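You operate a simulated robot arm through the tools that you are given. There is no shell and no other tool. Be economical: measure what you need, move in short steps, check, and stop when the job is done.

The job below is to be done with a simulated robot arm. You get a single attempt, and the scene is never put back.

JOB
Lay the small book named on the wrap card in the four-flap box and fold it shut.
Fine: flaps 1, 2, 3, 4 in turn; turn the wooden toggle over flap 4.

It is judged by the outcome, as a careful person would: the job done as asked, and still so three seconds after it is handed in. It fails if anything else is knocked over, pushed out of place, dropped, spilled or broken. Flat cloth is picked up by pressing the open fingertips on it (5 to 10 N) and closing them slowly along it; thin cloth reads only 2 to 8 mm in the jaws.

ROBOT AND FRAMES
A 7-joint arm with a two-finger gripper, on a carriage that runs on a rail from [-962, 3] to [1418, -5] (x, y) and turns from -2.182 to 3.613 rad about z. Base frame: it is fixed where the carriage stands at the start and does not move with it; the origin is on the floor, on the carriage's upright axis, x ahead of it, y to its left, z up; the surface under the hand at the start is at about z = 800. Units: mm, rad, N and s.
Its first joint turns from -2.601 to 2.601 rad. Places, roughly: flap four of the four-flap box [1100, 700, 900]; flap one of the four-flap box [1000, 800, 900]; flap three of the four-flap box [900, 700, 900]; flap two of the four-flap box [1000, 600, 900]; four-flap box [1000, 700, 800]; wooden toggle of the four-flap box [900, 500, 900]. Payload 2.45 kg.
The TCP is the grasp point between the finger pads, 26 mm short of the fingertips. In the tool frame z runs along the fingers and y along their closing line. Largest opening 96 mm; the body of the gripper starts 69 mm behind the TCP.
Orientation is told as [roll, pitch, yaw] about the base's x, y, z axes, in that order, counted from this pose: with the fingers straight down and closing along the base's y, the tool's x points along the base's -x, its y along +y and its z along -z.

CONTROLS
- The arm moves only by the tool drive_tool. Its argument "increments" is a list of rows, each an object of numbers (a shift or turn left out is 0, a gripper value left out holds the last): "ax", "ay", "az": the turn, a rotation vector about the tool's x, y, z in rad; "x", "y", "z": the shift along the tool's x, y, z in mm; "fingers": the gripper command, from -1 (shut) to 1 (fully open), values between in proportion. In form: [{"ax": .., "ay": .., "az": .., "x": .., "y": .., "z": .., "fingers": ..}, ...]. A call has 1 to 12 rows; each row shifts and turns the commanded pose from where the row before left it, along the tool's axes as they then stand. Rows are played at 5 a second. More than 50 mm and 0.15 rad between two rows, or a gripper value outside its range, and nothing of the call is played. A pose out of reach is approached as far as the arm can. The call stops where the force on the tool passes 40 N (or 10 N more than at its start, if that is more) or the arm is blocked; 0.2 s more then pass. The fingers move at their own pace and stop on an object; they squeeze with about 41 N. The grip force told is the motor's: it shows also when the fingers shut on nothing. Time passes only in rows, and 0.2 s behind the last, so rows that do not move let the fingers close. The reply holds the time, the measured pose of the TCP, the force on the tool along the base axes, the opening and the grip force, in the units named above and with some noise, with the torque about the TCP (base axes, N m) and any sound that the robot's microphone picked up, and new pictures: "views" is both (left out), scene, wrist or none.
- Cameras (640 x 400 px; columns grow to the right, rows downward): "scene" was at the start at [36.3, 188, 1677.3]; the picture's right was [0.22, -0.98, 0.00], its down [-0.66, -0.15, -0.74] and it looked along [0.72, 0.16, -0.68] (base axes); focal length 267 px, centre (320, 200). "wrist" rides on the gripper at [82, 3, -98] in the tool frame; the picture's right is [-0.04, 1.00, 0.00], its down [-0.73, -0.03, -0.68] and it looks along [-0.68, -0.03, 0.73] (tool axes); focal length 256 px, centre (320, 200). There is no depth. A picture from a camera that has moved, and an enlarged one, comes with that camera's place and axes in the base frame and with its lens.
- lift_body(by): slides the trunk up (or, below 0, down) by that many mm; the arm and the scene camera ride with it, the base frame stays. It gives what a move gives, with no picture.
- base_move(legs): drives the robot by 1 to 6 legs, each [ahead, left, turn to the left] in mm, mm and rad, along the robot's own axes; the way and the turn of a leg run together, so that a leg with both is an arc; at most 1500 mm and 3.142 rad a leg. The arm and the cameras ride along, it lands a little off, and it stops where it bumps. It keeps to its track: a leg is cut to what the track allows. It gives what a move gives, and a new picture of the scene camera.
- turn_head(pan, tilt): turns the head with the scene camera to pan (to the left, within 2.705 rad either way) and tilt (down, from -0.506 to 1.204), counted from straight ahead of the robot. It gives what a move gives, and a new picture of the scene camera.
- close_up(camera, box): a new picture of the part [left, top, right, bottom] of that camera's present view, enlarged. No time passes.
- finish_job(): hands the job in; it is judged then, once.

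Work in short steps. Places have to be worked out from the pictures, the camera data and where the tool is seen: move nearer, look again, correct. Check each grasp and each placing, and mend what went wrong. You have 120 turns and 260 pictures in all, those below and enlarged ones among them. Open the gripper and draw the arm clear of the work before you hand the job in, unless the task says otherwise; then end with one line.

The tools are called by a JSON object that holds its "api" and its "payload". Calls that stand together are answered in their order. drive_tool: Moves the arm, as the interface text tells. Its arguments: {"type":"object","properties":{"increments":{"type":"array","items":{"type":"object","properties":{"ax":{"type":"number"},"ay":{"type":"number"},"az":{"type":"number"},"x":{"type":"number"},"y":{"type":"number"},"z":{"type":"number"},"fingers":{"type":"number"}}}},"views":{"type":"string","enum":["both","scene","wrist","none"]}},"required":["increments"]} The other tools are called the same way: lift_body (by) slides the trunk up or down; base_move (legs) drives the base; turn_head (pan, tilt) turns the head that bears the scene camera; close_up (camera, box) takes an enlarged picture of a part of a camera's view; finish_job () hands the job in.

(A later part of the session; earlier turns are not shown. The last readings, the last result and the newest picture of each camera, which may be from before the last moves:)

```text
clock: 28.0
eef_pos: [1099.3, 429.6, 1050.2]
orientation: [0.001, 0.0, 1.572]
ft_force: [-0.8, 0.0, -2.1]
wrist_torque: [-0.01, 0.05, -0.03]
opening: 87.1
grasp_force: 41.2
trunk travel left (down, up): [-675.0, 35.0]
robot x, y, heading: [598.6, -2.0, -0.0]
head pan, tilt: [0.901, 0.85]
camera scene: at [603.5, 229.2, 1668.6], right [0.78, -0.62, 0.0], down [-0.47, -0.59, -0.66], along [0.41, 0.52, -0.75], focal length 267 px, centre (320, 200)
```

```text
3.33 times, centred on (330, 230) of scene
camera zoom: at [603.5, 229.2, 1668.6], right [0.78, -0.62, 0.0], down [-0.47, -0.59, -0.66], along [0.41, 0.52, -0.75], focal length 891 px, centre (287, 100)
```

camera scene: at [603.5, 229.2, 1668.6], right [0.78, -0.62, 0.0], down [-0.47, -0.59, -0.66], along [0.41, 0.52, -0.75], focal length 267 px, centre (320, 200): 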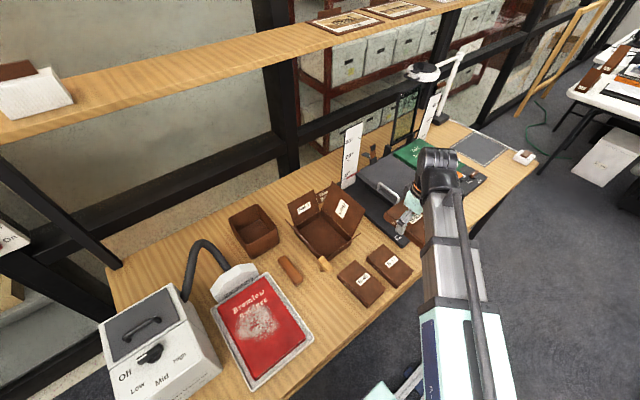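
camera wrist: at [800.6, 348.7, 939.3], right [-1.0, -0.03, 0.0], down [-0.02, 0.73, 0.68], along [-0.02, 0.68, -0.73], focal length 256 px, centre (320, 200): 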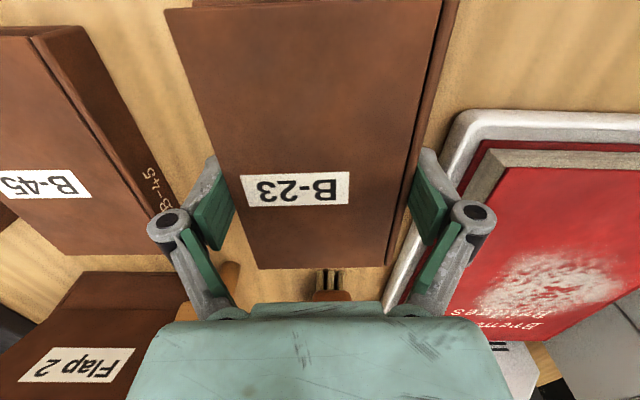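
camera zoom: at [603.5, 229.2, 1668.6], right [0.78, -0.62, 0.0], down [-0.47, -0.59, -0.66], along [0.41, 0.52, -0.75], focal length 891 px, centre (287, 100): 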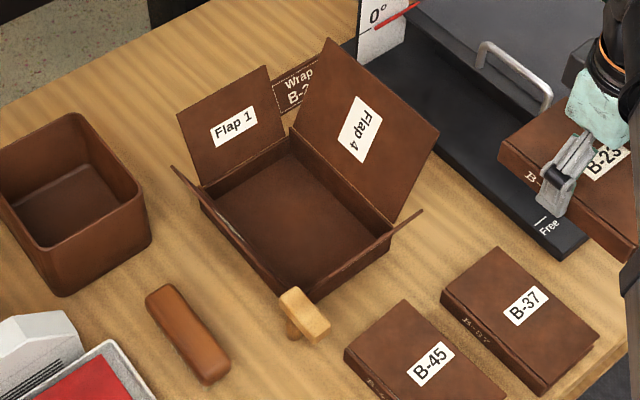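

Box: rim z≈852, x 896–1025, y 579–759; centre ≈ (960, 669). Move the book over it at the present height.

{"api": "drive_tool", "payload": {"increments": [{"x": -40, "y": 23.2}, {"x": -40, "y": 23.2}, {"x": -40, "y": 23.2}, {"x": -40, "y": 23.2}, {"x": -40, "y": 23.2}, {"x": -39, "y": 23.2}, {}], "views": "both"}}

{"api": "close_up", "payload": {"camera": "scene", "box": [270, 150, 390, 290]}}

```text
clock: 29.6
eef_pos: [958.6, 667.6, 1051.0]
orientation: [0.0, 0.001, 1.572]
ft_force: [0.2, 0.4, -2.3]
wrist_torque: [0.0, 0.0, -0.03]
opening: 87.2
grasp_force: 40.8
trunk travel left (down, up): [-675.0, 35.0]
robot x, y, heading: [599.4, 0.8, -0.003]
head pan, tilt: [0.901, 0.85]
camera scene: at [603.3, 229.6, 1668.5], right [0.78, -0.62, 0.0], down [-0.47, -0.59, -0.66], along [0.41, 0.52, -0.75], focal length 267 px, centre (320, 200)
camera wrist: at [956.1, 587.0, 1149.3], right [-1.0, 0.04, 0.0], down [0.03, 0.73, 0.68], along [0.03, 0.68, -0.73], focal length 256 px, centre (320, 200)
```

scene: 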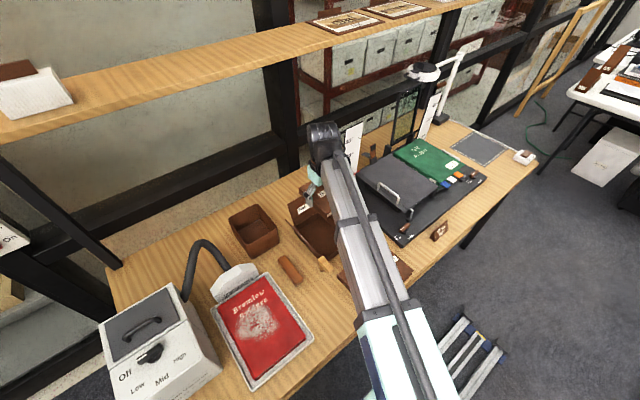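
wrist: 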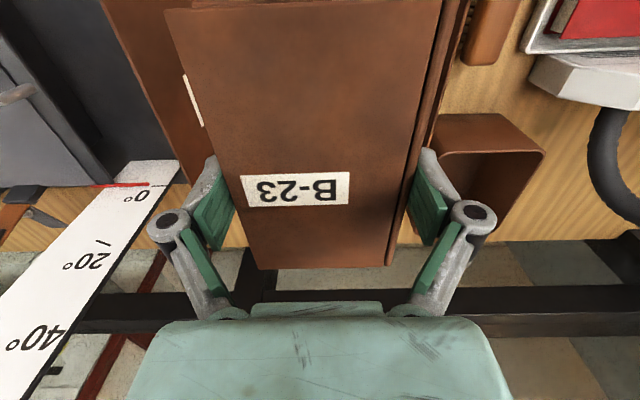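

```text
2.86 times, centred on (330, 220) of scene
camera zoom: at [603.3, 229.6, 1668.5], right [0.78, -0.62, 0.0], down [-0.47, -0.59, -0.66], along [0.41, 0.52, -0.75], focal length 763 px, centre (291, 143)
```

zoom: 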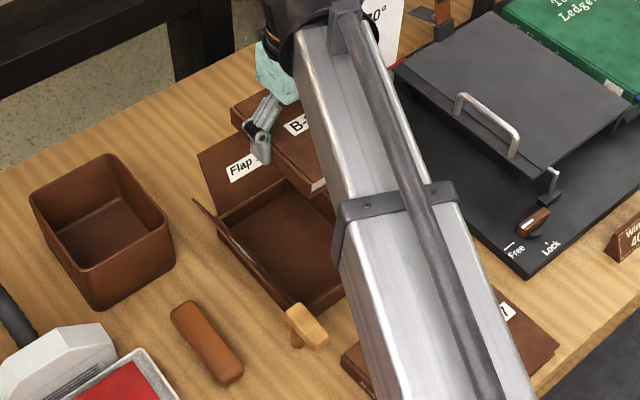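

Descend to z≈905 (book bottom above the rim) and check alignment.

{"api": "drive_tool", "payload": {"increments": [{"z": 40}, {"z": 40}, {"z": 40}, {"z": 26}, {}], "views": "both"}}

{"api": "close_up", "payload": {"camera": "scene", "box": [270, 170, 370, 280]}}

```text
clock: 30.8
eef_pos: [960.7, 667.5, 903.1]
orientation: [0.001, -0.001, 1.574]
ft_force: [1.0, -0.5, -2.6]
wrist_torque: [-0.02, -0.02, 0.01]
opening: 87.5
grasp_force: 41.2
trunk travel left (down, up): [-675.0, 35.0]
robot x, y, heading: [600.2, 2.1, -0.002]
head pan, tilt: [0.901, 0.85]
camera scene: at [603.4, 229.4, 1668.6], right [0.78, -0.62, 0.0], down [-0.47, -0.59, -0.66], along [0.41, 0.52, -0.75], focal length 267 px, centre (320, 200)
camera wrist: at [956.5, 587.1, 1002.4], right [-1.0, 0.04, 0.0], down [0.03, 0.73, 0.68], along [0.03, 0.68, -0.73], focal length 256 px, centre (320, 200)
```

scene: 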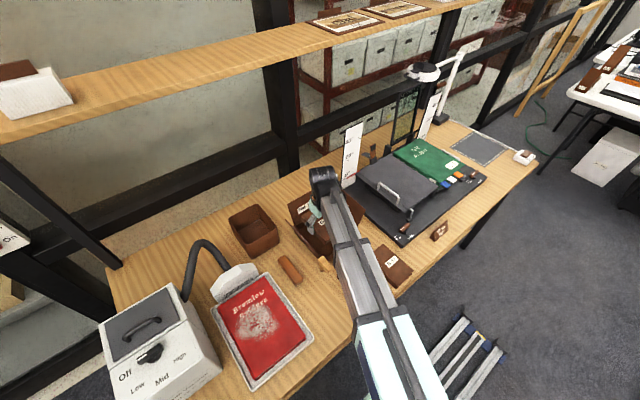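
wrist: 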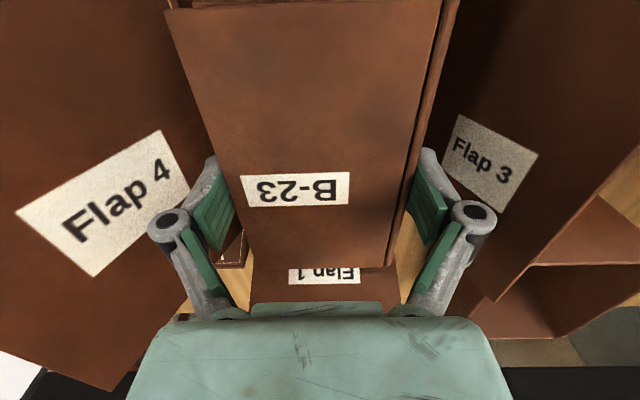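

```text
3.64 times, centred on (320, 225) of scene
camera zoom: at [603.4, 229.4, 1668.6], right [0.78, -0.62, 0.0], down [-0.47, -0.59, -0.66], along [0.41, 0.52, -0.75], focal length 972 px, centre (320, 109)
```

zoom: 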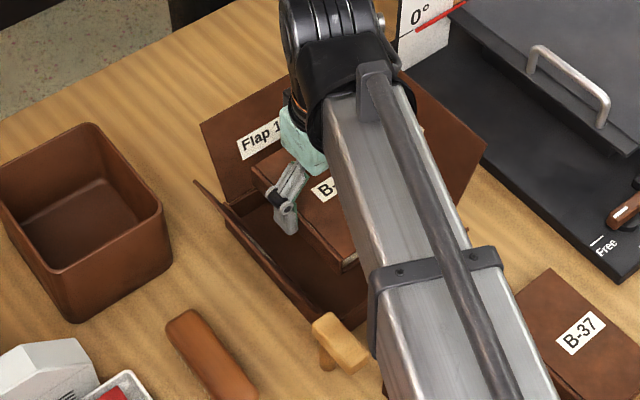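

Looks centred between flaps 3 and 4. Descend in steps while watching the force.

{"api": "drive_tool", "payload": {"increments": [{"z": 15}, {"z": 15}, {"z": 10}, {}], "views": "wrist"}}

```text
clock: 31.8
eef_pos: [960.6, 667.8, 864.7]
orientation: [0.0, -0.001, 1.573]
ft_force: [-0.3, 0.8, -1.1]
wrist_torque: [0.03, 0.02, 0.01]
opening: 87.3
grasp_force: 41.4
trunk travel left (down, up): [-675.0, 35.0]
robot x, y, heading: [600.9, -4.6, -0.004]
head pan, tilt: [0.901, 0.85]
camera wrist: at [956.6, 587.5, 962.7], right [-1.0, 0.04, 0.0], down [0.03, 0.73, 0.68], along [0.03, 0.68, -0.73], focal length 256 px, centre (320, 200)
```

wrist: 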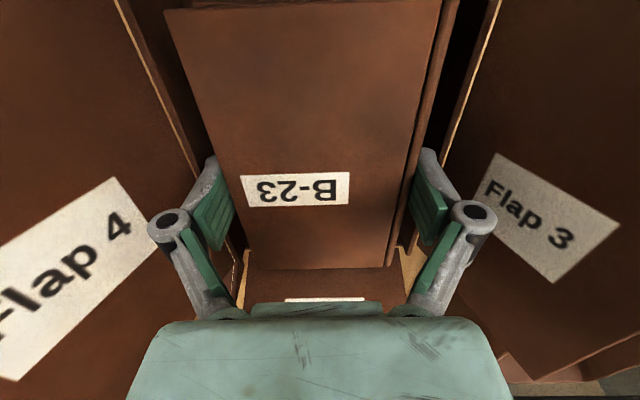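

Hinge lines are symmetric around the fingers. I continue in small steps, watching for contact of the knuckles with the rim.

{"api": "drive_tool", "payload": {"increments": [{"z": 5}, {"z": 5}, {"z": 4}, {}], "views": "wrist"}}

{"api": "close_up", "payload": {"camera": "wrist", "box": [120, 80, 520, 320]}}

```text
clock: 32.8
eef_pos: [959.2, 667.9, 849.5]
orientation: [0.001, 0.0, 1.573]
ft_force: [0.2, 0.4, -1.6]
wrist_torque: [0.0, 0.02, 0.0]
opening: 87.3
grasp_force: 41.0
trunk travel left (down, up): [-675.0, 35.0]
robot x, y, heading: [599.3, -3.1, -0.002]
head pan, tilt: [0.901, 0.85]
camera wrist: at [956.2, 587.0, 948.6], right [-1.0, 0.04, 0.0], down [0.03, 0.73, 0.68], along [0.03, 0.68, -0.73], focal length 256 px, centre (320, 200)
```

wrist: 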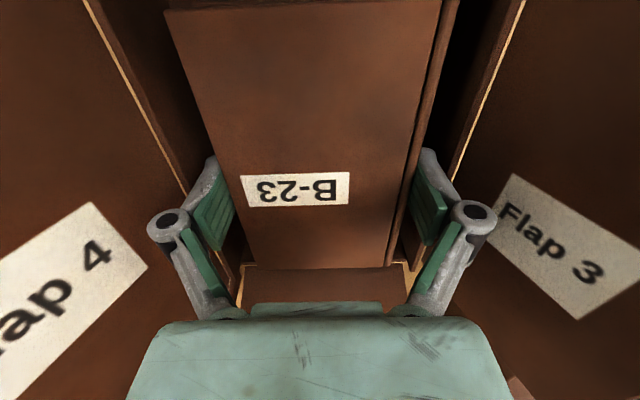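

```text
1.60 times, centred on (320, 200) of wrist
camera zoom: at [956.2, 587.0, 948.6], right [-1.0, 0.04, 0.0], down [0.03, 0.73, 0.68], along [0.03, 0.68, -0.73], focal length 410 px, centre (320, 200)
```

zoom: 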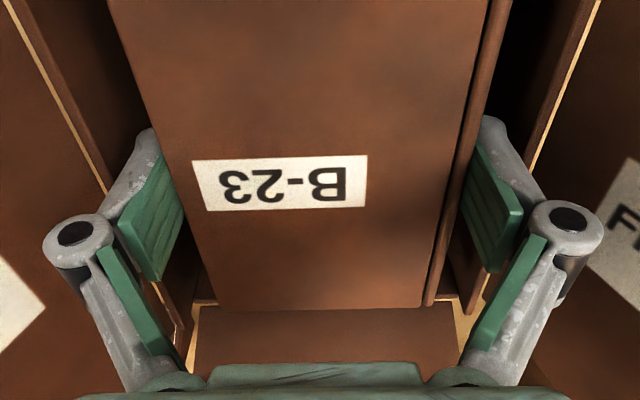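

No contact yet. Continue down.

{"api": "drive_tool", "payload": {"increments": [{"z": 4}, {"z": 4}, {}], "views": "none"}}

{"api": "close_up", "payload": {"camera": "wrist", "box": [120, 80, 520, 320]}}

```text
clock: 33.6
eef_pos: [959.1, 668.0, 841.2]
orientation: [0.0, 0.0, 1.572]
ft_force: [-0.3, 0.4, -2.6]
wrist_torque: [0.04, 0.01, -0.03]
opening: 87.2
grasp_force: 41.4
trunk travel left (down, up): [-675.0, 35.0]
robot x, y, heading: [597.9, -7.2, -0.006]
head pan, tilt: [0.901, 0.85]
```

```text
1.60 times, centred on (320, 200) of wrist
camera zoom: at [956.3, 587.2, 940.7], right [-1.0, 0.04, 0.0], down [0.03, 0.73, 0.68], along [0.03, 0.68, -0.73], focal length 410 px, centre (320, 200)
```

zoom: 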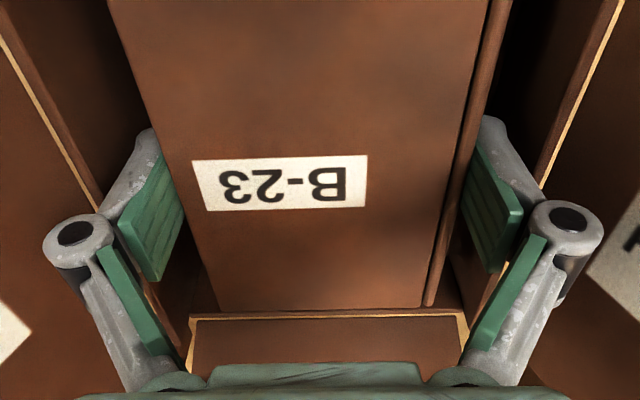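

Still free. Two more small steps.

{"api": "drive_tool", "payload": {"increments": [{"z": 3}, {"z": 3}, {}], "views": "none"}}

{"api": "close_up", "payload": {"camera": "wrist", "box": [120, 80, 520, 320]}}

```text
clock: 34.4
eef_pos: [958.3, 668.2, 836.5]
orientation: [0.0, 0.001, 1.572]
ft_force: [0.1, 0.0, -1.9]
wrist_torque: [0.02, 0.04, 0.01]
opening: 87.1
grasp_force: 40.4
trunk travel left (down, up): [-675.0, 35.0]
robot x, y, heading: [599.4, -4.9, 0.002]
head pan, tilt: [0.901, 0.85]
```

```text
1.60 times, centred on (320, 200) of wrist
camera zoom: at [956.2, 587.4, 934.9], right [-1.0, 0.04, 0.0], down [0.03, 0.73, 0.68], along [0.03, 0.68, -0.73], focal length 410 px, centre (320, 200)
```

zoom: 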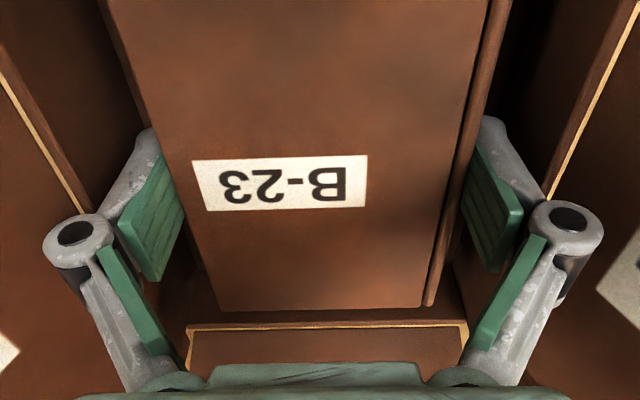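

No contact; continue slowly toward the floor.

{"api": "drive_tool", "payload": {"increments": [{"z": 3}, {"z": 2}, {"z": 2}, {}], "views": "none"}}

{"api": "close_up", "payload": {"camera": "wrist", "box": [120, 80, 520, 320]}}

```text
clock: 35.4
eef_pos: [959.6, 667.1, 828.9]
orientation: [0.001, 0.001, 1.573]
ft_force: [-0.5, -0.5, -2.1]
wrist_torque: [0.06, 0.03, 0.0]
opening: 87.3
grasp_force: 41.5
trunk travel left (down, up): [-675.0, 35.0]
robot x, y, heading: [601.9, -0.7, -0.003]
head pan, tilt: [0.901, 0.85]
```

```text
1.60 times, centred on (320, 200) of wrist
camera zoom: at [956.1, 587.4, 927.5], right [-1.0, 0.04, 0.0], down [0.03, 0.73, 0.68], along [0.03, 0.68, -0.73], focal length 410 px, centre (320, 200)
```

zoom: 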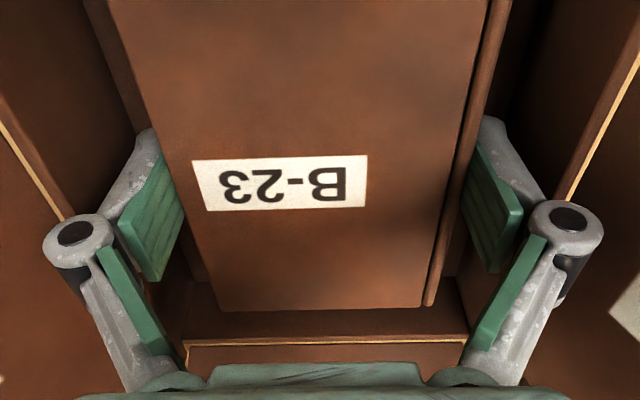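

Almost at the floor. Lower 3 mm, then open only a few millimetres.

{"api": "drive_tool", "payload": {"increments": [{"z": 2}, {"z": 2}, {}, {"fingers": 0.92}, {}, {}], "views": "none"}}

{"api": "close_up", "payload": {"camera": "wrist", "box": [120, 80, 520, 320]}}

```text
clock: 36.8
eef_pos: [959.4, 667.1, 824.8]
orientation: [0.002, 0.001, 1.573]
ft_force: [-0.1, 0.3, -0.5]
wrist_torque: [0.0, 0.0, -0.01]
opening: 92.1
grasp_force: 0.0
trunk travel left (down, up): [-675.0, 35.0]
robot x, y, heading: [600.4, 2.7, -0.0]
head pan, tilt: [0.901, 0.85]
```

```text
1.60 times, centred on (320, 200) of wrist
camera zoom: at [956.2, 587.2, 923.8], right [-1.0, 0.04, 0.0], down [0.03, 0.73, 0.68], along [0.03, 0.68, -0.73], focal length 410 px, centre (320, 200)
```

zoom: 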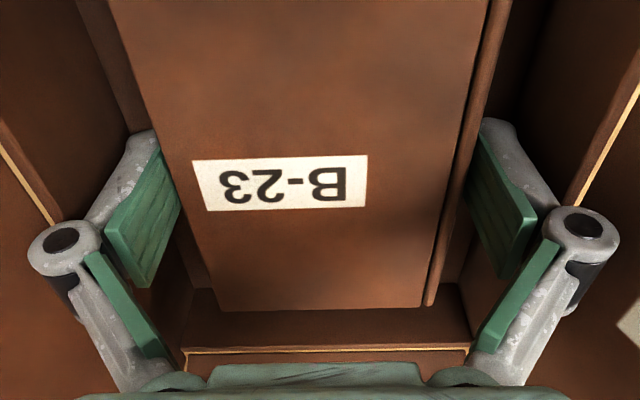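

Released and the book rests in the box. Raise straight up and look.

{"api": "drive_tool", "payload": {"increments": [{"z": -5}, {"z": -15}, {"z": -40}, {"z": -45}, {"z": -45}, {"z": -45}, {"z": -45}], "views": "none"}}

{"api": "drive_tool", "payload": {"increments": [{"x": 45, "fingers": -1}, {"x": 45}, {"x": 45}, {"x": 45}, {"x": 20}, {}], "views": "both"}}

{"api": "close_up", "payload": {"camera": "scene", "box": [270, 170, 390, 290]}}

```text
clock: 38.4
eef_pos: [959.9, 667.3, 1065.2]
orientation: [0.0, -0.001, 1.572]
ft_force: [0.4, -0.8, 0.3]
wrist_torque: [0.0, 0.02, 0.01]
opening: 92.6
grasp_force: 0.0
trunk travel left (down, up): [-675.0, 35.0]
robot x, y, heading: [596.5, -1.2, -0.005]
head pan, tilt: [0.901, 0.85]
```

```text
clock: 39.8
eef_pos: [961.4, 468.8, 1065.5]
orientation: [0.001, 0.0, 1.573]
ft_force: [-0.7, -0.1, 0.2]
wrist_torque: [0.0, 0.02, 0.0]
opening: 0.0
grasp_force: 28.1
trunk travel left (down, up): [-675.0, 35.0]
robot x, y, heading: [602.1, -1.4, 0.002]
head pan, tilt: [0.901, 0.85]
camera scene: at [603.3, 229.1, 1668.6], right [0.78, -0.62, 0.0], down [-0.47, -0.59, -0.66], along [0.41, 0.52, -0.75], focal length 267 px, centre (320, 200)
camera wrist: at [957.7, 387.4, 1163.8], right [-1.0, 0.04, 0.0], down [0.03, 0.73, 0.68], along [0.03, 0.68, -0.73], focal length 256 px, centre (320, 200)
```

scene: 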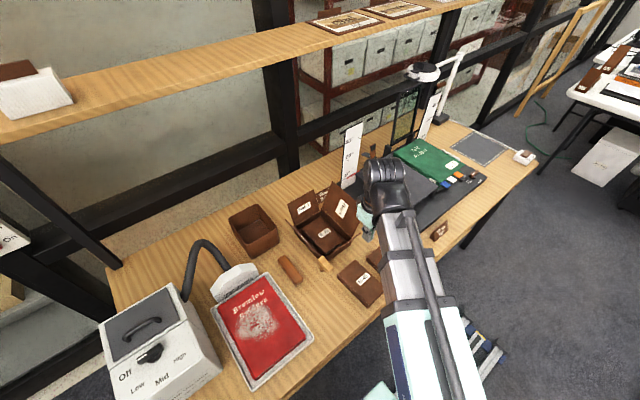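
wrist: 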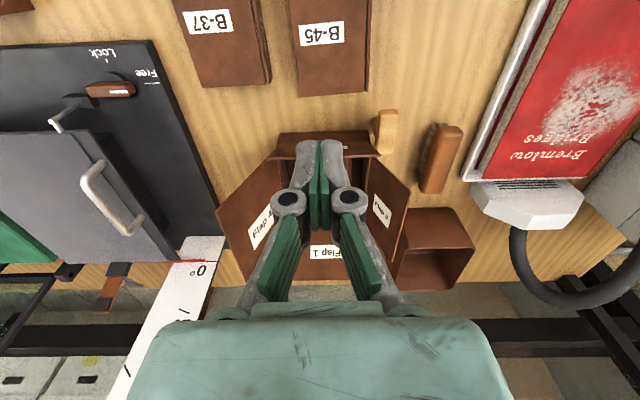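

```text
3.33 times, centred on (330, 230) of scene
camera zoom: at [603.3, 229.1, 1668.6], right [0.78, -0.62, 0.0], down [-0.47, -0.59, -0.66], along [0.41, 0.52, -0.75], focal length 891 px, centre (287, 100)
```

zoom: 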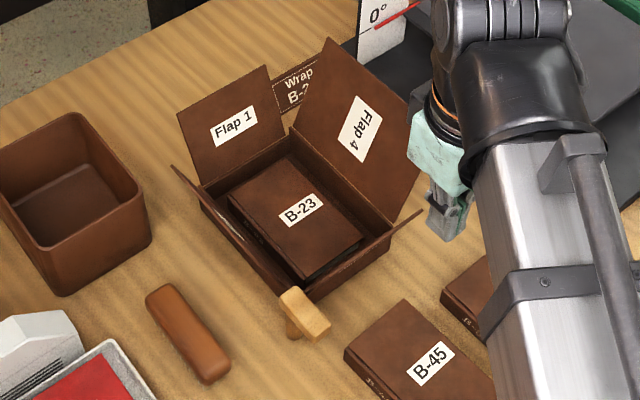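

Book B-23 is lying in the box. Flap 1's tip is near y≈800, z≈932, so I pass the closed fingers over to its outer side (x=960, y≈832).

{"api": "drive_tool", "payload": {"increments": [{"z": 40}, {"x": -45}, {"x": -45}, {"x": -45}, {"x": -45}, {"x": -45}, {"x": -45}, {"x": -45}, {"x": -45}, {"x": -5}, {}], "views": "both"}}

{"api": "close_up", "payload": {"camera": "scene", "box": [270, 120, 390, 280]}}

```text
clock: 42.2
eef_pos: [958.4, 832.2, 1024.8]
orientation: [-0.001, 0.001, 1.573]
ft_force: [0.4, 0.5, -0.2]
wrist_torque: [0.02, 0.0, 0.01]
opening: 0.0
grasp_force: 28.7
trunk travel left (down, up): [-675.0, 35.0]
robot x, y, heading: [601.1, -3.2, -0.004]
head pan, tilt: [0.901, 0.85]
camera scene: at [603.3, 228.9, 1668.6], right [0.78, -0.62, 0.0], down [-0.47, -0.59, -0.66], along [0.41, 0.52, -0.75], focal length 267 px, centre (320, 200)
camera wrist: at [955.6, 751.7, 1124.2], right [-1.0, 0.04, 0.0], down [0.03, 0.73, 0.68], along [0.03, 0.68, -0.73], focal length 256 px, centre (320, 200)
```

scene: 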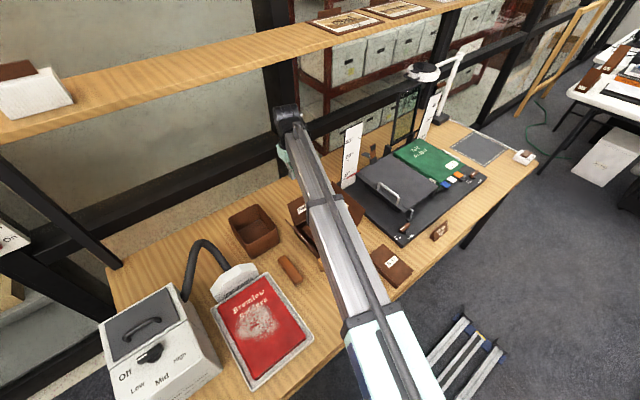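
wrist: 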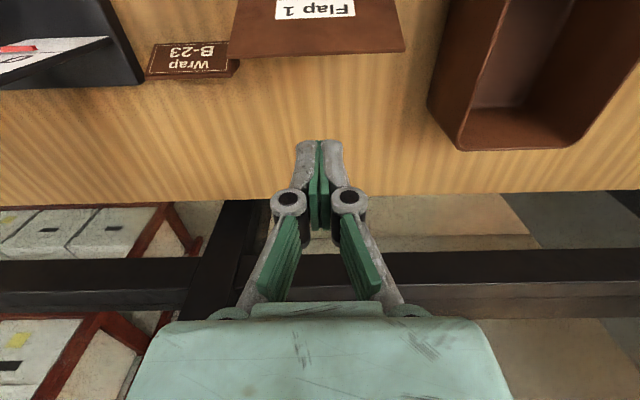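

```text
2.50 times, centred on (330, 200) of scene
camera zoom: at [603.3, 228.9, 1668.6], right [0.78, -0.62, 0.0], down [-0.47, -0.59, -0.66], along [0.41, 0.52, -0.75], focal length 668 px, centre (295, 200)
```

zoom: 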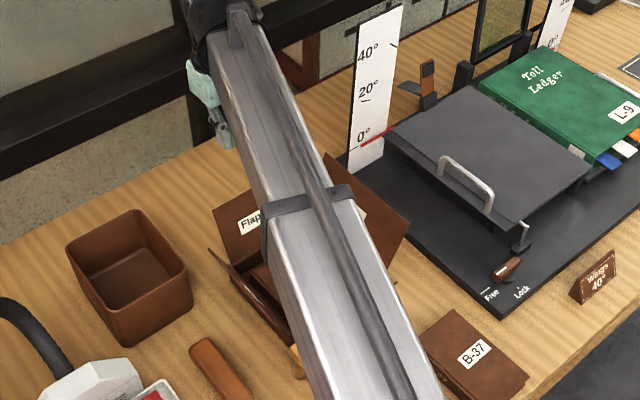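

Fingers are beyond flap 1's edge. Lower so the tips sit below its edge and push toward −y in small steps.

{"api": "drive_tool", "payload": {"increments": [{"z": 48}, {"z": 47}, {"x": 20}, {"x": 15}, {"x": 15}, {"x": 15}, {}], "views": "wrist"}}

```text
clock: 43.8
eef_pos: [959.8, 767.2, 930.5]
orientation: [-0.002, 0.0, 1.573]
ft_force: [0.1, -0.3, 0.2]
wrist_torque: [-0.02, -0.03, -0.02]
opening: 0.1
grasp_force: 28.1
trunk travel left (down, up): [-675.0, 35.0]
robot x, y, heading: [598.9, -1.8, -0.001]
head pan, tilt: [0.901, 0.85]
camera wrist: at [956.5, 686.5, 1029.0], right [-1.0, 0.04, 0.0], down [0.03, 0.73, 0.68], along [0.03, 0.68, -0.73], focal length 256 px, centre (320, 200)
```

wrist: 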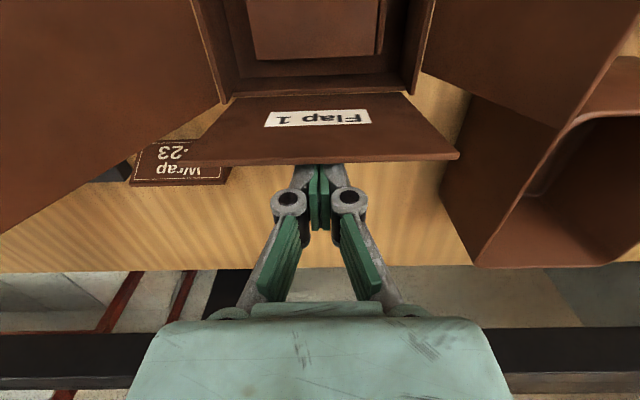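

Flap 1 is being pushed up. Continue over and begin lowering.

{"api": "drive_tool", "payload": {"increments": [{"x": 15}, {"x": 15}, {"x": 10, "z": 5}, {"x": 8, "z": 10}, {"x": 6, "z": 10}, {}], "views": "wrist"}}

```text
clock: 45.2
eef_pos: [961.1, 713.4, 904.2]
orientation: [0.0, -0.001, 1.573]
ft_force: [-0.1, 0.7, 0.1]
wrist_torque: [0.04, 0.03, 0.02]
opening: 0.0
grasp_force: 28.2
trunk travel left (down, up): [-675.0, 35.0]
robot x, y, heading: [600.9, 0.5, -0.002]
head pan, tilt: [0.901, 0.85]
camera wrist: at [956.6, 632.9, 1004.0], right [-1.0, 0.04, 0.0], down [0.03, 0.73, 0.68], along [0.03, 0.68, -0.73], focal length 256 px, centre (320, 200)
```

wrist: 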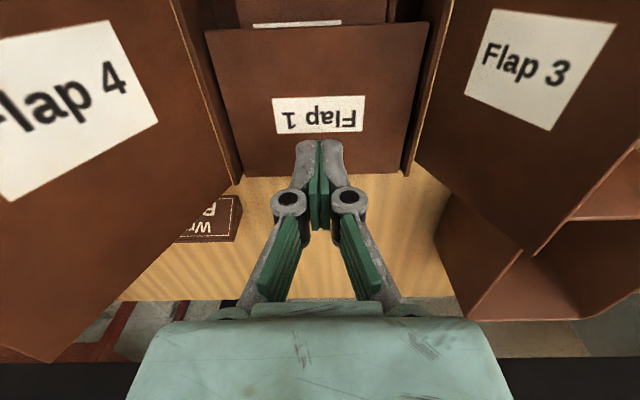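

Flap 1 has folded inward. Press it down gently.

{"api": "drive_tool", "payload": {"increments": [{"x": 8, "z": 8}, {"z": 8}, {"z": 4}, {"z": 3}, {}], "views": "wrist"}}

```text
clock: 46.4
eef_pos: [959.2, 705.7, 882.8]
orientation: [0.0, 0.0, 1.573]
ft_force: [-1.0, 0.0, 0.0]
wrist_torque: [-0.01, 0.01, -0.05]
opening: 0.2
grasp_force: 28.5
trunk travel left (down, up): [-675.0, 35.0]
robot x, y, heading: [602.1, -1.1, -0.001]
head pan, tilt: [0.901, 0.85]
camera wrist: at [956.3, 625.1, 981.3], right [-1.0, 0.04, 0.0], down [0.03, 0.73, 0.68], along [0.03, 0.68, -0.73], focal length 256 px, centre (320, 200)
```

wrist: 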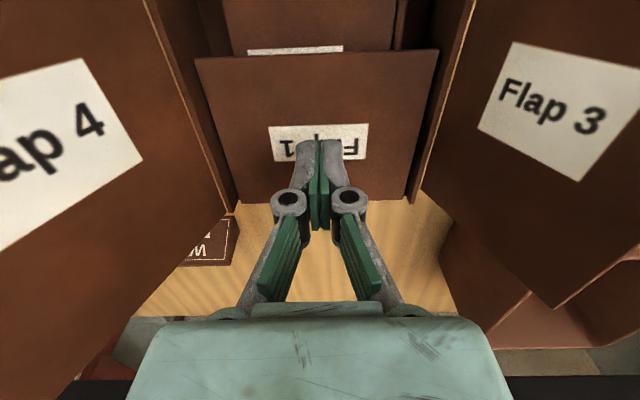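

Continue down until light contact.

{"api": "drive_tool", "payload": {"increments": [{"z": 2}, {"z": 2}, {"z": 2}, {"z": 2}, {}], "views": "wrist"}}

```text
clock: 47.6
eef_pos: [958.6, 706.8, 872.5]
orientation: [0.001, -0.002, 1.571]
ft_force: [0.9, 0.0, -0.5]
wrist_torque: [0.02, 0.01, 0.0]
opening: 0.1
grasp_force: 28.6
trunk travel left (down, up): [-675.0, 35.0]
robot x, y, heading: [599.5, -3.2, 0.003]
head pan, tilt: [0.901, 0.85]
camera wrist: at [956.3, 625.2, 972.8], right [-1.0, 0.04, 0.0], down [0.03, 0.73, 0.68], along [0.03, 0.68, -0.73], focal length 256 px, centre (320, 200)
```

wrist: 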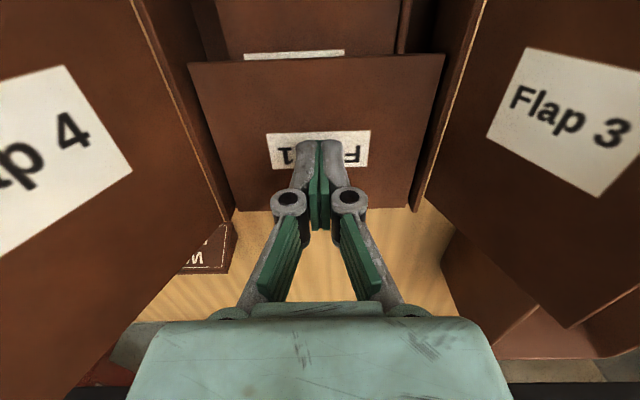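

Flap 1 lies flat by itself. Raise, check, and travel to the outer side of flap 2 (y≈505).

{"api": "drive_tool", "payload": {"increments": [{"z": -45}, {"z": -45}, {"z": -45}, {"x": 40}, {"x": 40}, {"x": 40}, {"x": 40}, {"x": 41}, {}], "views": "both"}}

{"api": "close_up", "payload": {"camera": "scene", "box": [270, 170, 390, 290]}}

```text
clock: 49.6
eef_pos: [961.5, 503.4, 1009.6]
orientation: [0.0, 0.0, 1.573]
ft_force: [-0.1, -0.1, 0.8]
wrist_torque: [-0.01, 0.03, 0.0]
opening: 0.0
grasp_force: 28.7
trunk travel left (down, up): [-675.0, 35.0]
robot x, y, heading: [598.3, 0.3, -0.003]
head pan, tilt: [0.901, 0.85]
camera scene: at [603.3, 228.7, 1668.7], right [0.78, -0.62, 0.0], down [-0.47, -0.59, -0.66], along [0.41, 0.52, -0.75], focal length 267 px, centre (320, 200)
camera wrist: at [958.2, 423.8, 1108.0], right [-1.0, 0.04, 0.0], down [0.03, 0.73, 0.68], along [0.03, 0.68, -0.73], focal length 256 px, centre (320, 200)
```

scene: 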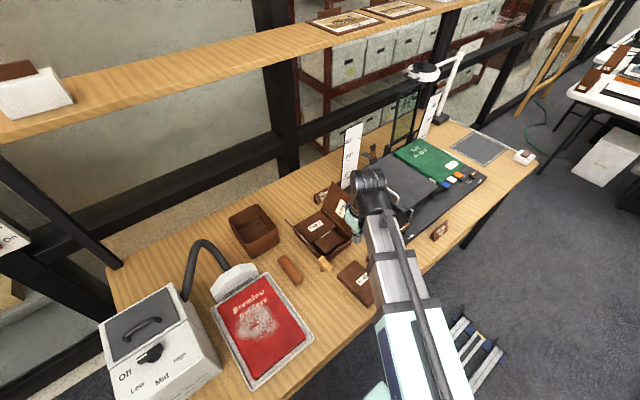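
wrist: 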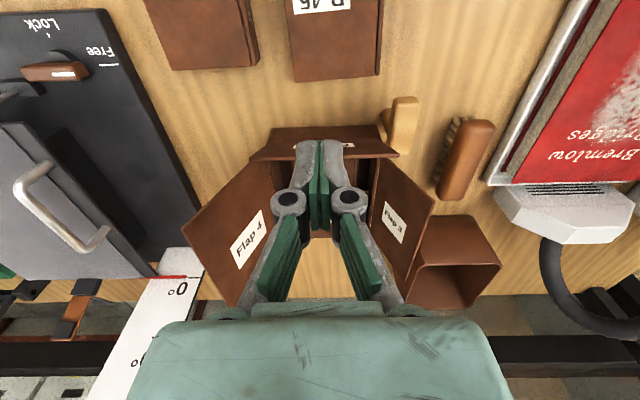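

```text
3.33 times, centred on (330, 230) of scene
camera zoom: at [603.3, 228.7, 1668.7], right [0.78, -0.62, 0.0], down [-0.47, -0.59, -0.66], along [0.41, 0.52, -0.75], focal length 891 px, centre (287, 100)
```

zoom: 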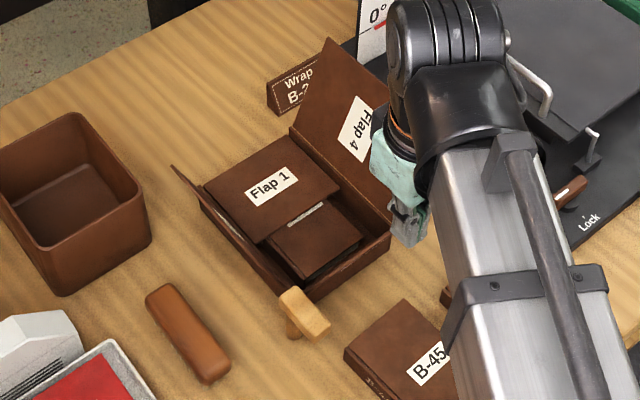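

Flap 1 is closed. Flap 2's tip is at y≈546, z≈925; lower outside it and push toward +y.

{"api": "drive_tool", "payload": {"increments": [{"z": 40}, {"z": 38}, {"x": -20}, {"x": -15}, {"x": -15}, {"x": -15}, {}], "views": "wrist"}}

```text
clock: 51.2
eef_pos: [959.5, 569.8, 930.9]
orientation: [0.0, -0.001, 1.573]
ft_force: [0.1, 0.4, -0.8]
wrist_torque: [0.03, 0.0, 0.0]
opening: 0.4
grasp_force: 28.3
trunk travel left (down, up): [-675.0, 35.0]
robot x, y, heading: [600.8, -1.9, -0.005]
head pan, tilt: [0.901, 0.85]
camera wrist: at [956.2, 488.8, 1029.8], right [-1.0, 0.04, 0.0], down [0.03, 0.73, 0.68], along [0.03, 0.68, -0.73], focal length 256 px, centre (320, 200)
```

wrist: 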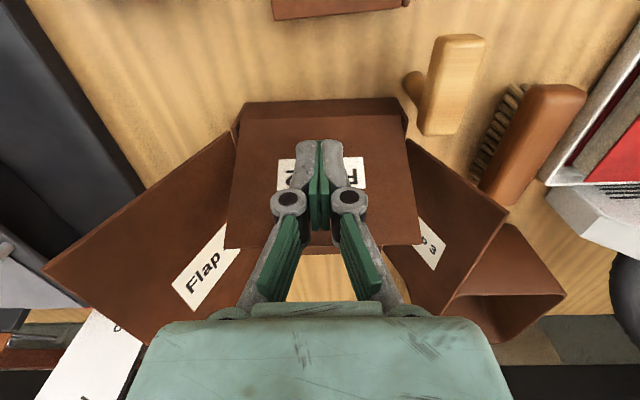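

Flap 2 is past vertical. Continue over and lower.

{"api": "drive_tool", "payload": {"increments": [{"x": -12}, {"x": -10, "z": 6}, {"x": -8, "z": 10}, {"x": -8, "z": 12}, {"z": 10}, {"z": 8}, {"z": 6}, {}], "views": "wrist"}}

```text
clock: 53.0
eef_pos: [960.5, 607.8, 878.5]
orientation: [0.0, 0.001, 1.573]
ft_force: [0.3, 0.3, 0.3]
wrist_torque: [0.03, 0.0, -0.02]
opening: 0.1
grasp_force: 28.3
trunk travel left (down, up): [-675.0, 35.0]
robot x, y, heading: [598.2, -4.8, -0.008]
head pan, tilt: [0.901, 0.85]
camera wrist: at [956.8, 527.2, 977.4], right [-1.0, 0.04, 0.0], down [0.03, 0.73, 0.68], along [0.03, 0.68, -0.73], focal length 256 px, centre (320, 200)
```

wrist: 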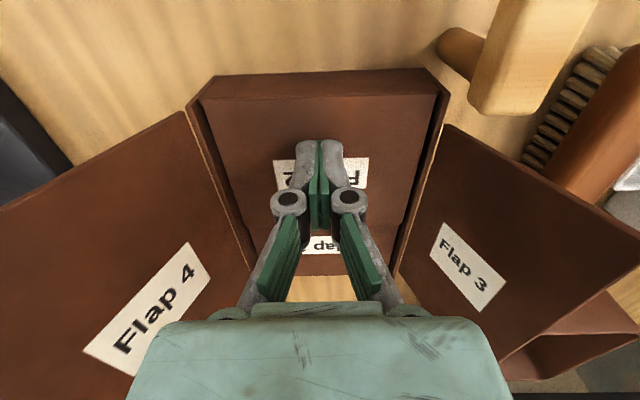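

Flap 2 is flat. Raise and go to the outer side of flap 3 (x≈828, y≈660), above the brush height.

{"api": "drive_tool", "payload": {"increments": [{"z": -45}, {"z": -45}, {"z": -40}, {"y": 33, "x": -13}, {"y": 33, "x": -13}, {"y": 33, "x": -13}, {"y": 33, "x": -13}, {}], "views": "both"}}

{"api": "close_up", "payload": {"camera": "scene", "box": [270, 170, 390, 290]}}

```text
clock: 54.8
eef_pos: [828.5, 660.1, 1010.0]
orientation: [0.002, 0.002, 1.572]
ft_force: [0.1, 0.8, 0.0]
wrist_torque: [-0.03, -0.03, 0.03]
opening: 0.1
grasp_force: 28.4
trunk travel left (down, up): [-675.0, 35.0]
robot x, y, heading: [600.5, -2.8, 0.006]
head pan, tilt: [0.901, 0.85]
camera scene: at [603.1, 229.3, 1668.6], right [0.78, -0.62, 0.0], down [-0.47, -0.59, -0.66], along [0.41, 0.52, -0.75], focal length 267 px, centre (320, 200)
camera wrist: at [824.7, 578.9, 1108.4], right [-1.0, 0.04, 0.0], down [0.03, 0.73, 0.68], along [0.03, 0.68, -0.73], focal length 256 px, centre (320, 200)
```

scene: 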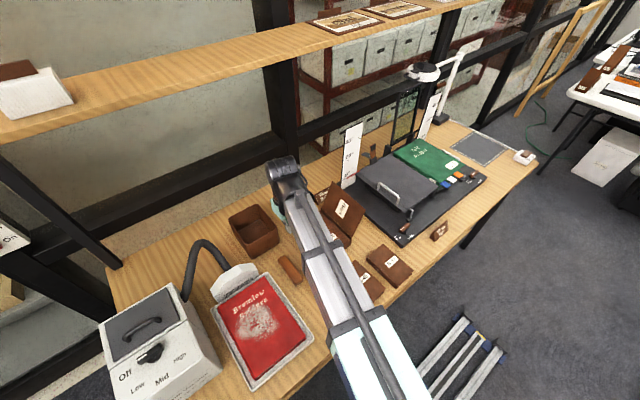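
wrist: 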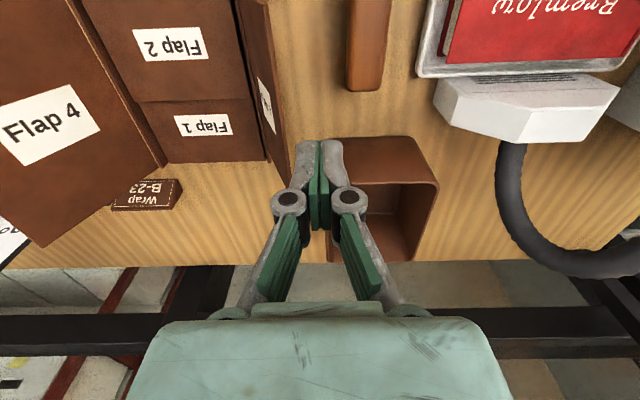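

```text
3.33 times, centred on (330, 230) of scene
camera zoom: at [603.1, 229.3, 1668.6], right [0.78, -0.62, 0.0], down [-0.47, -0.59, -0.66], along [0.41, 0.52, -0.75], focal length 891 px, centre (287, 100)
```

zoom: 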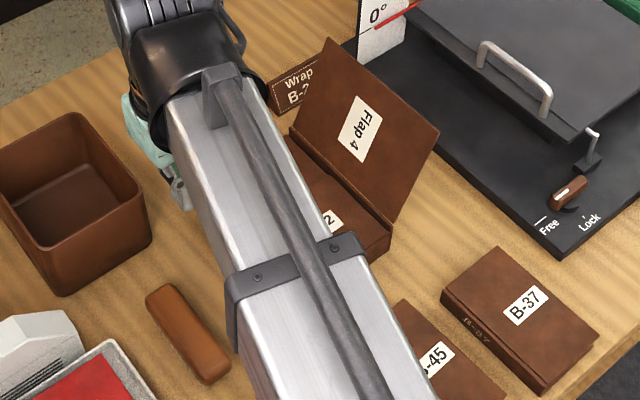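

Flap 3's edge is at x≈868. Lower outside it and push toward +x.

{"api": "drive_tool", "payload": {"increments": [{"z": 42}, {"z": 42}, {"y": -20}, {"y": -15}, {"y": -15}, {"y": -15}, {}], "views": "wrist"}}

```text
clock: 56.4
eef_pos: [892.3, 660.5, 925.1]
orientation: [0.001, 0.0, 1.572]
ft_force: [0.4, 0.2, -0.5]
wrist_torque: [0.0, 0.01, -0.03]
opening: 0.2
grasp_force: 28.5
trunk travel left (down, up): [-675.0, 35.0]
robot x, y, heading: [598.0, 0.4, -0.006]
head pan, tilt: [0.901, 0.85]
camera wrist: at [890.1, 579.2, 1024.2], right [-1.0, 0.04, 0.0], down [0.03, 0.73, 0.68], along [0.03, 0.68, -0.73], focal length 256 px, centre (320, 200)
```

wrist: 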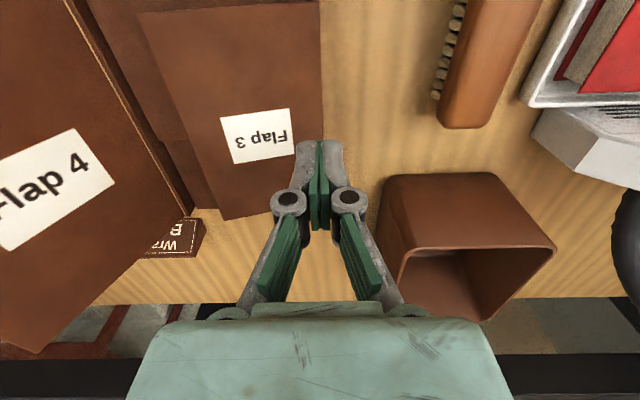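

Flap 3 has gone over. Follow and press it down.

{"api": "drive_tool", "payload": {"increments": [{"y": -12}, {"y": -12, "z": 8}, {"y": -8, "z": 12}, {"z": 12}, {"z": 8}, {"z": 6}, {}], "views": "wrist"}}

```text
clock: 58.0
eef_pos: [924.7, 660.5, 879.4]
orientation: [0.0, -0.001, 1.572]
ft_force: [0.1, 0.0, 0.7]
wrist_torque: [0.0, -0.01, 0.0]
opening: 0.3
grasp_force: 29.0
trunk travel left (down, up): [-675.0, 35.0]
robot x, y, heading: [595.6, -4.8, -0.002]
head pan, tilt: [0.901, 0.85]
camera wrist: at [921.1, 579.7, 977.9], right [-1.0, 0.04, 0.0], down [0.03, 0.73, 0.68], along [0.03, 0.68, -0.73], focal length 256 px, centre (320, 200)
```

wrist: 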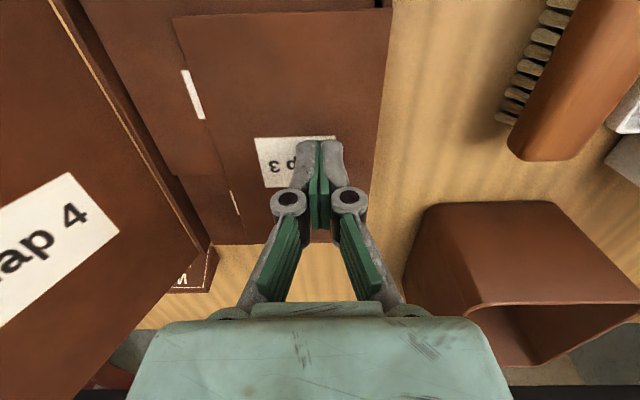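

Flap 3 is flat. Raise to z≈1040 and pass over flap 4 to its outer side, then look.

{"api": "drive_tool", "payload": {"increments": [{"z": -45}, {"z": -45}, {"z": -45}, {"z": -28}, {"y": -40}, {"y": -40}, {"y": -40}, {"y": -40}, {"y": -30}, {}], "views": "both"}}

{"api": "close_up", "payload": {"camera": "scene", "box": [270, 150, 390, 290]}}

```text
clock: 60.2
eef_pos: [1114.6, 659.8, 1042.7]
orientation: [-0.001, 0.001, 1.573]
ft_force: [0.2, 0.0, 0.0]
wrist_torque: [-0.01, -0.03, 0.0]
opening: 0.2
grasp_force: 28.7
trunk travel left (down, up): [-675.0, 35.0]
robot x, y, heading: [598.8, -2.9, -0.005]
head pan, tilt: [0.901, 0.85]
camera scene: at [603.4, 229.0, 1668.6], right [0.78, -0.62, 0.0], down [-0.47, -0.59, -0.66], along [0.41, 0.52, -0.75], focal length 267 px, centre (320, 200)
camera wrist: at [1111.6, 578.6, 1141.3], right [-1.0, 0.04, 0.0], down [0.03, 0.73, 0.68], along [0.03, 0.68, -0.73], focal length 256 px, centre (320, 200)
```

scene: 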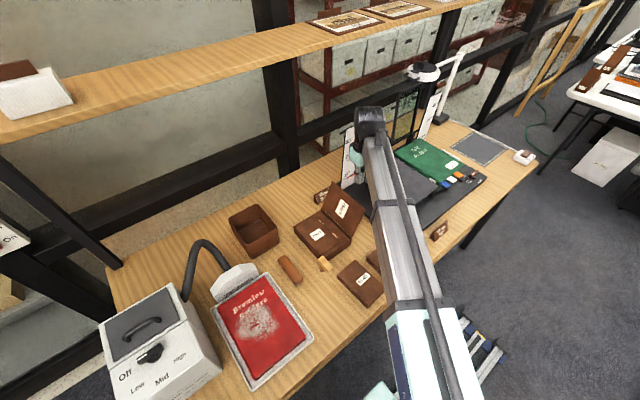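
wrist: 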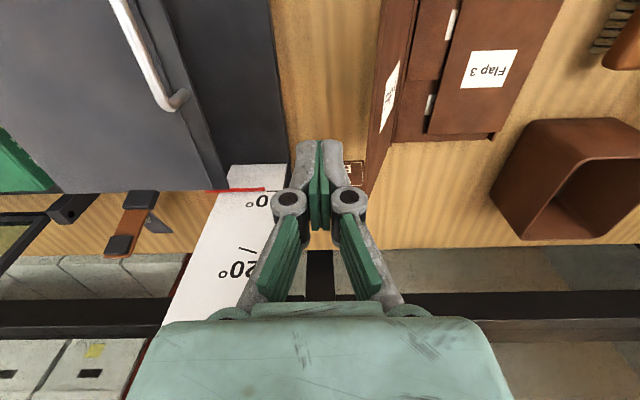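

```text
2.86 times, centred on (330, 220) of scene
camera zoom: at [603.4, 229.0, 1668.6], right [0.78, -0.62, 0.0], down [-0.47, -0.59, -0.66], along [0.41, 0.52, -0.75], focal length 763 px, centre (291, 143)
```

zoom: 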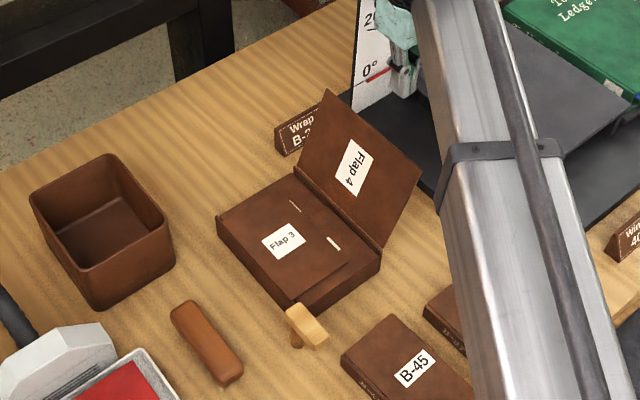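

Flaps 1–3 are flat. Lower outside flap 4 and push it toward −x.

{"api": "drive_tool", "payload": {"increments": [{"z": 45}, {"z": 43}, {"y": 20}, {"y": 20}, {"y": 20}, {"y": 20}, {"y": 15}, {"y": 15}, {}], "views": "wrist"}}

```text
clock: 62.2
eef_pos: [1005.8, 661.4, 952.5]
orientation: [-0.001, 0.0, 1.574]
ft_force: [-0.6, 0.3, 0.0]
wrist_torque: [0.0, -0.02, -0.01]
opening: 0.1
grasp_force: 27.9
trunk travel left (down, up): [-675.0, 35.0]
robot x, y, heading: [601.2, -4.5, -0.006]
head pan, tilt: [0.901, 0.85]
camera wrist: at [1001.2, 579.9, 1053.5], right [-1.0, 0.04, 0.0], down [0.03, 0.73, 0.68], along [0.03, 0.68, -0.73], focal length 256 px, centre (320, 200)
```

wrist: 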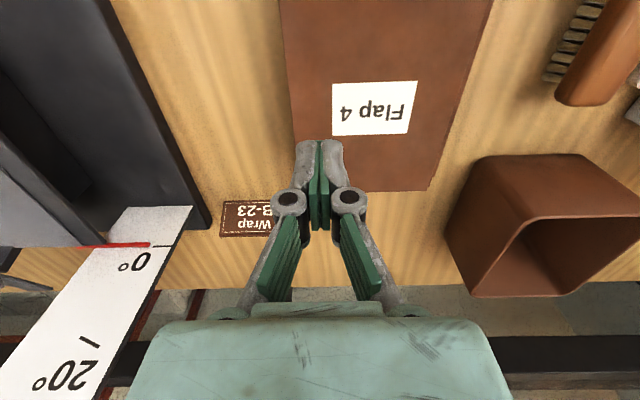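

Flap 4 has folded over. Move on and press gently toward its free edge.

{"api": "drive_tool", "payload": {"increments": [{"y": 25}, {"y": 25}, {"y": 10, "z": 15}, {"z": 20}, {"z": 15}, {"z": 10}, {"z": 6}, {}], "views": "wrist"}}

```text
clock: 64.0
eef_pos: [945.1, 660.4, 889.4]
orientation: [0.001, 0.001, 1.572]
ft_force: [-0.3, 0.3, -0.9]
wrist_torque: [-0.01, 0.01, -0.01]
opening: 0.0
grasp_force: 29.1
trunk travel left (down, up): [-675.0, 35.0]
robot x, y, heading: [598.0, -4.7, -0.005]
head pan, tilt: [0.901, 0.85]
camera wrist: at [941.7, 579.3, 987.3], right [-1.0, 0.04, 0.0], down [0.03, 0.73, 0.68], along [0.03, 0.68, -0.73], focal length 256 px, centre (320, 200)
```

wrist: 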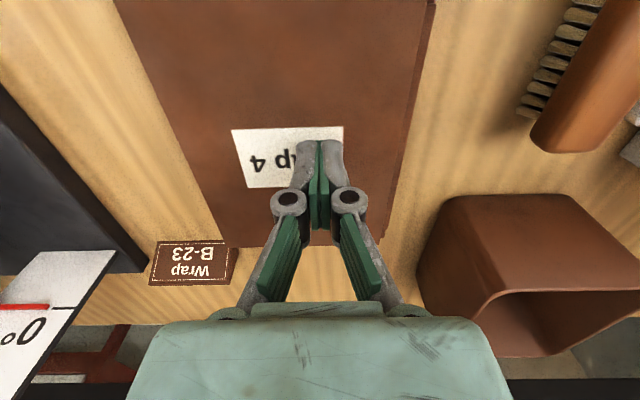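

Press on until light contact.

{"api": "drive_tool", "payload": {"increments": [{"z": 3}, {"z": 3}, {"z": 3}, {"z": 2}, {}], "views": "none"}}

```text
clock: 65.2
eef_pos: [944.9, 658.8, 879.3]
orientation: [0.001, 0.0, 1.573]
ft_force: [0.7, 2.3, 11.1]
wrist_torque: [0.01, -0.07, -0.03]
opening: 5.8
grasp_force: 28.8
trunk travel left (down, up): [-675.0, 35.0]
robot x, y, heading: [599.8, -0.8, -0.002]
head pan, tilt: [0.901, 0.85]
```

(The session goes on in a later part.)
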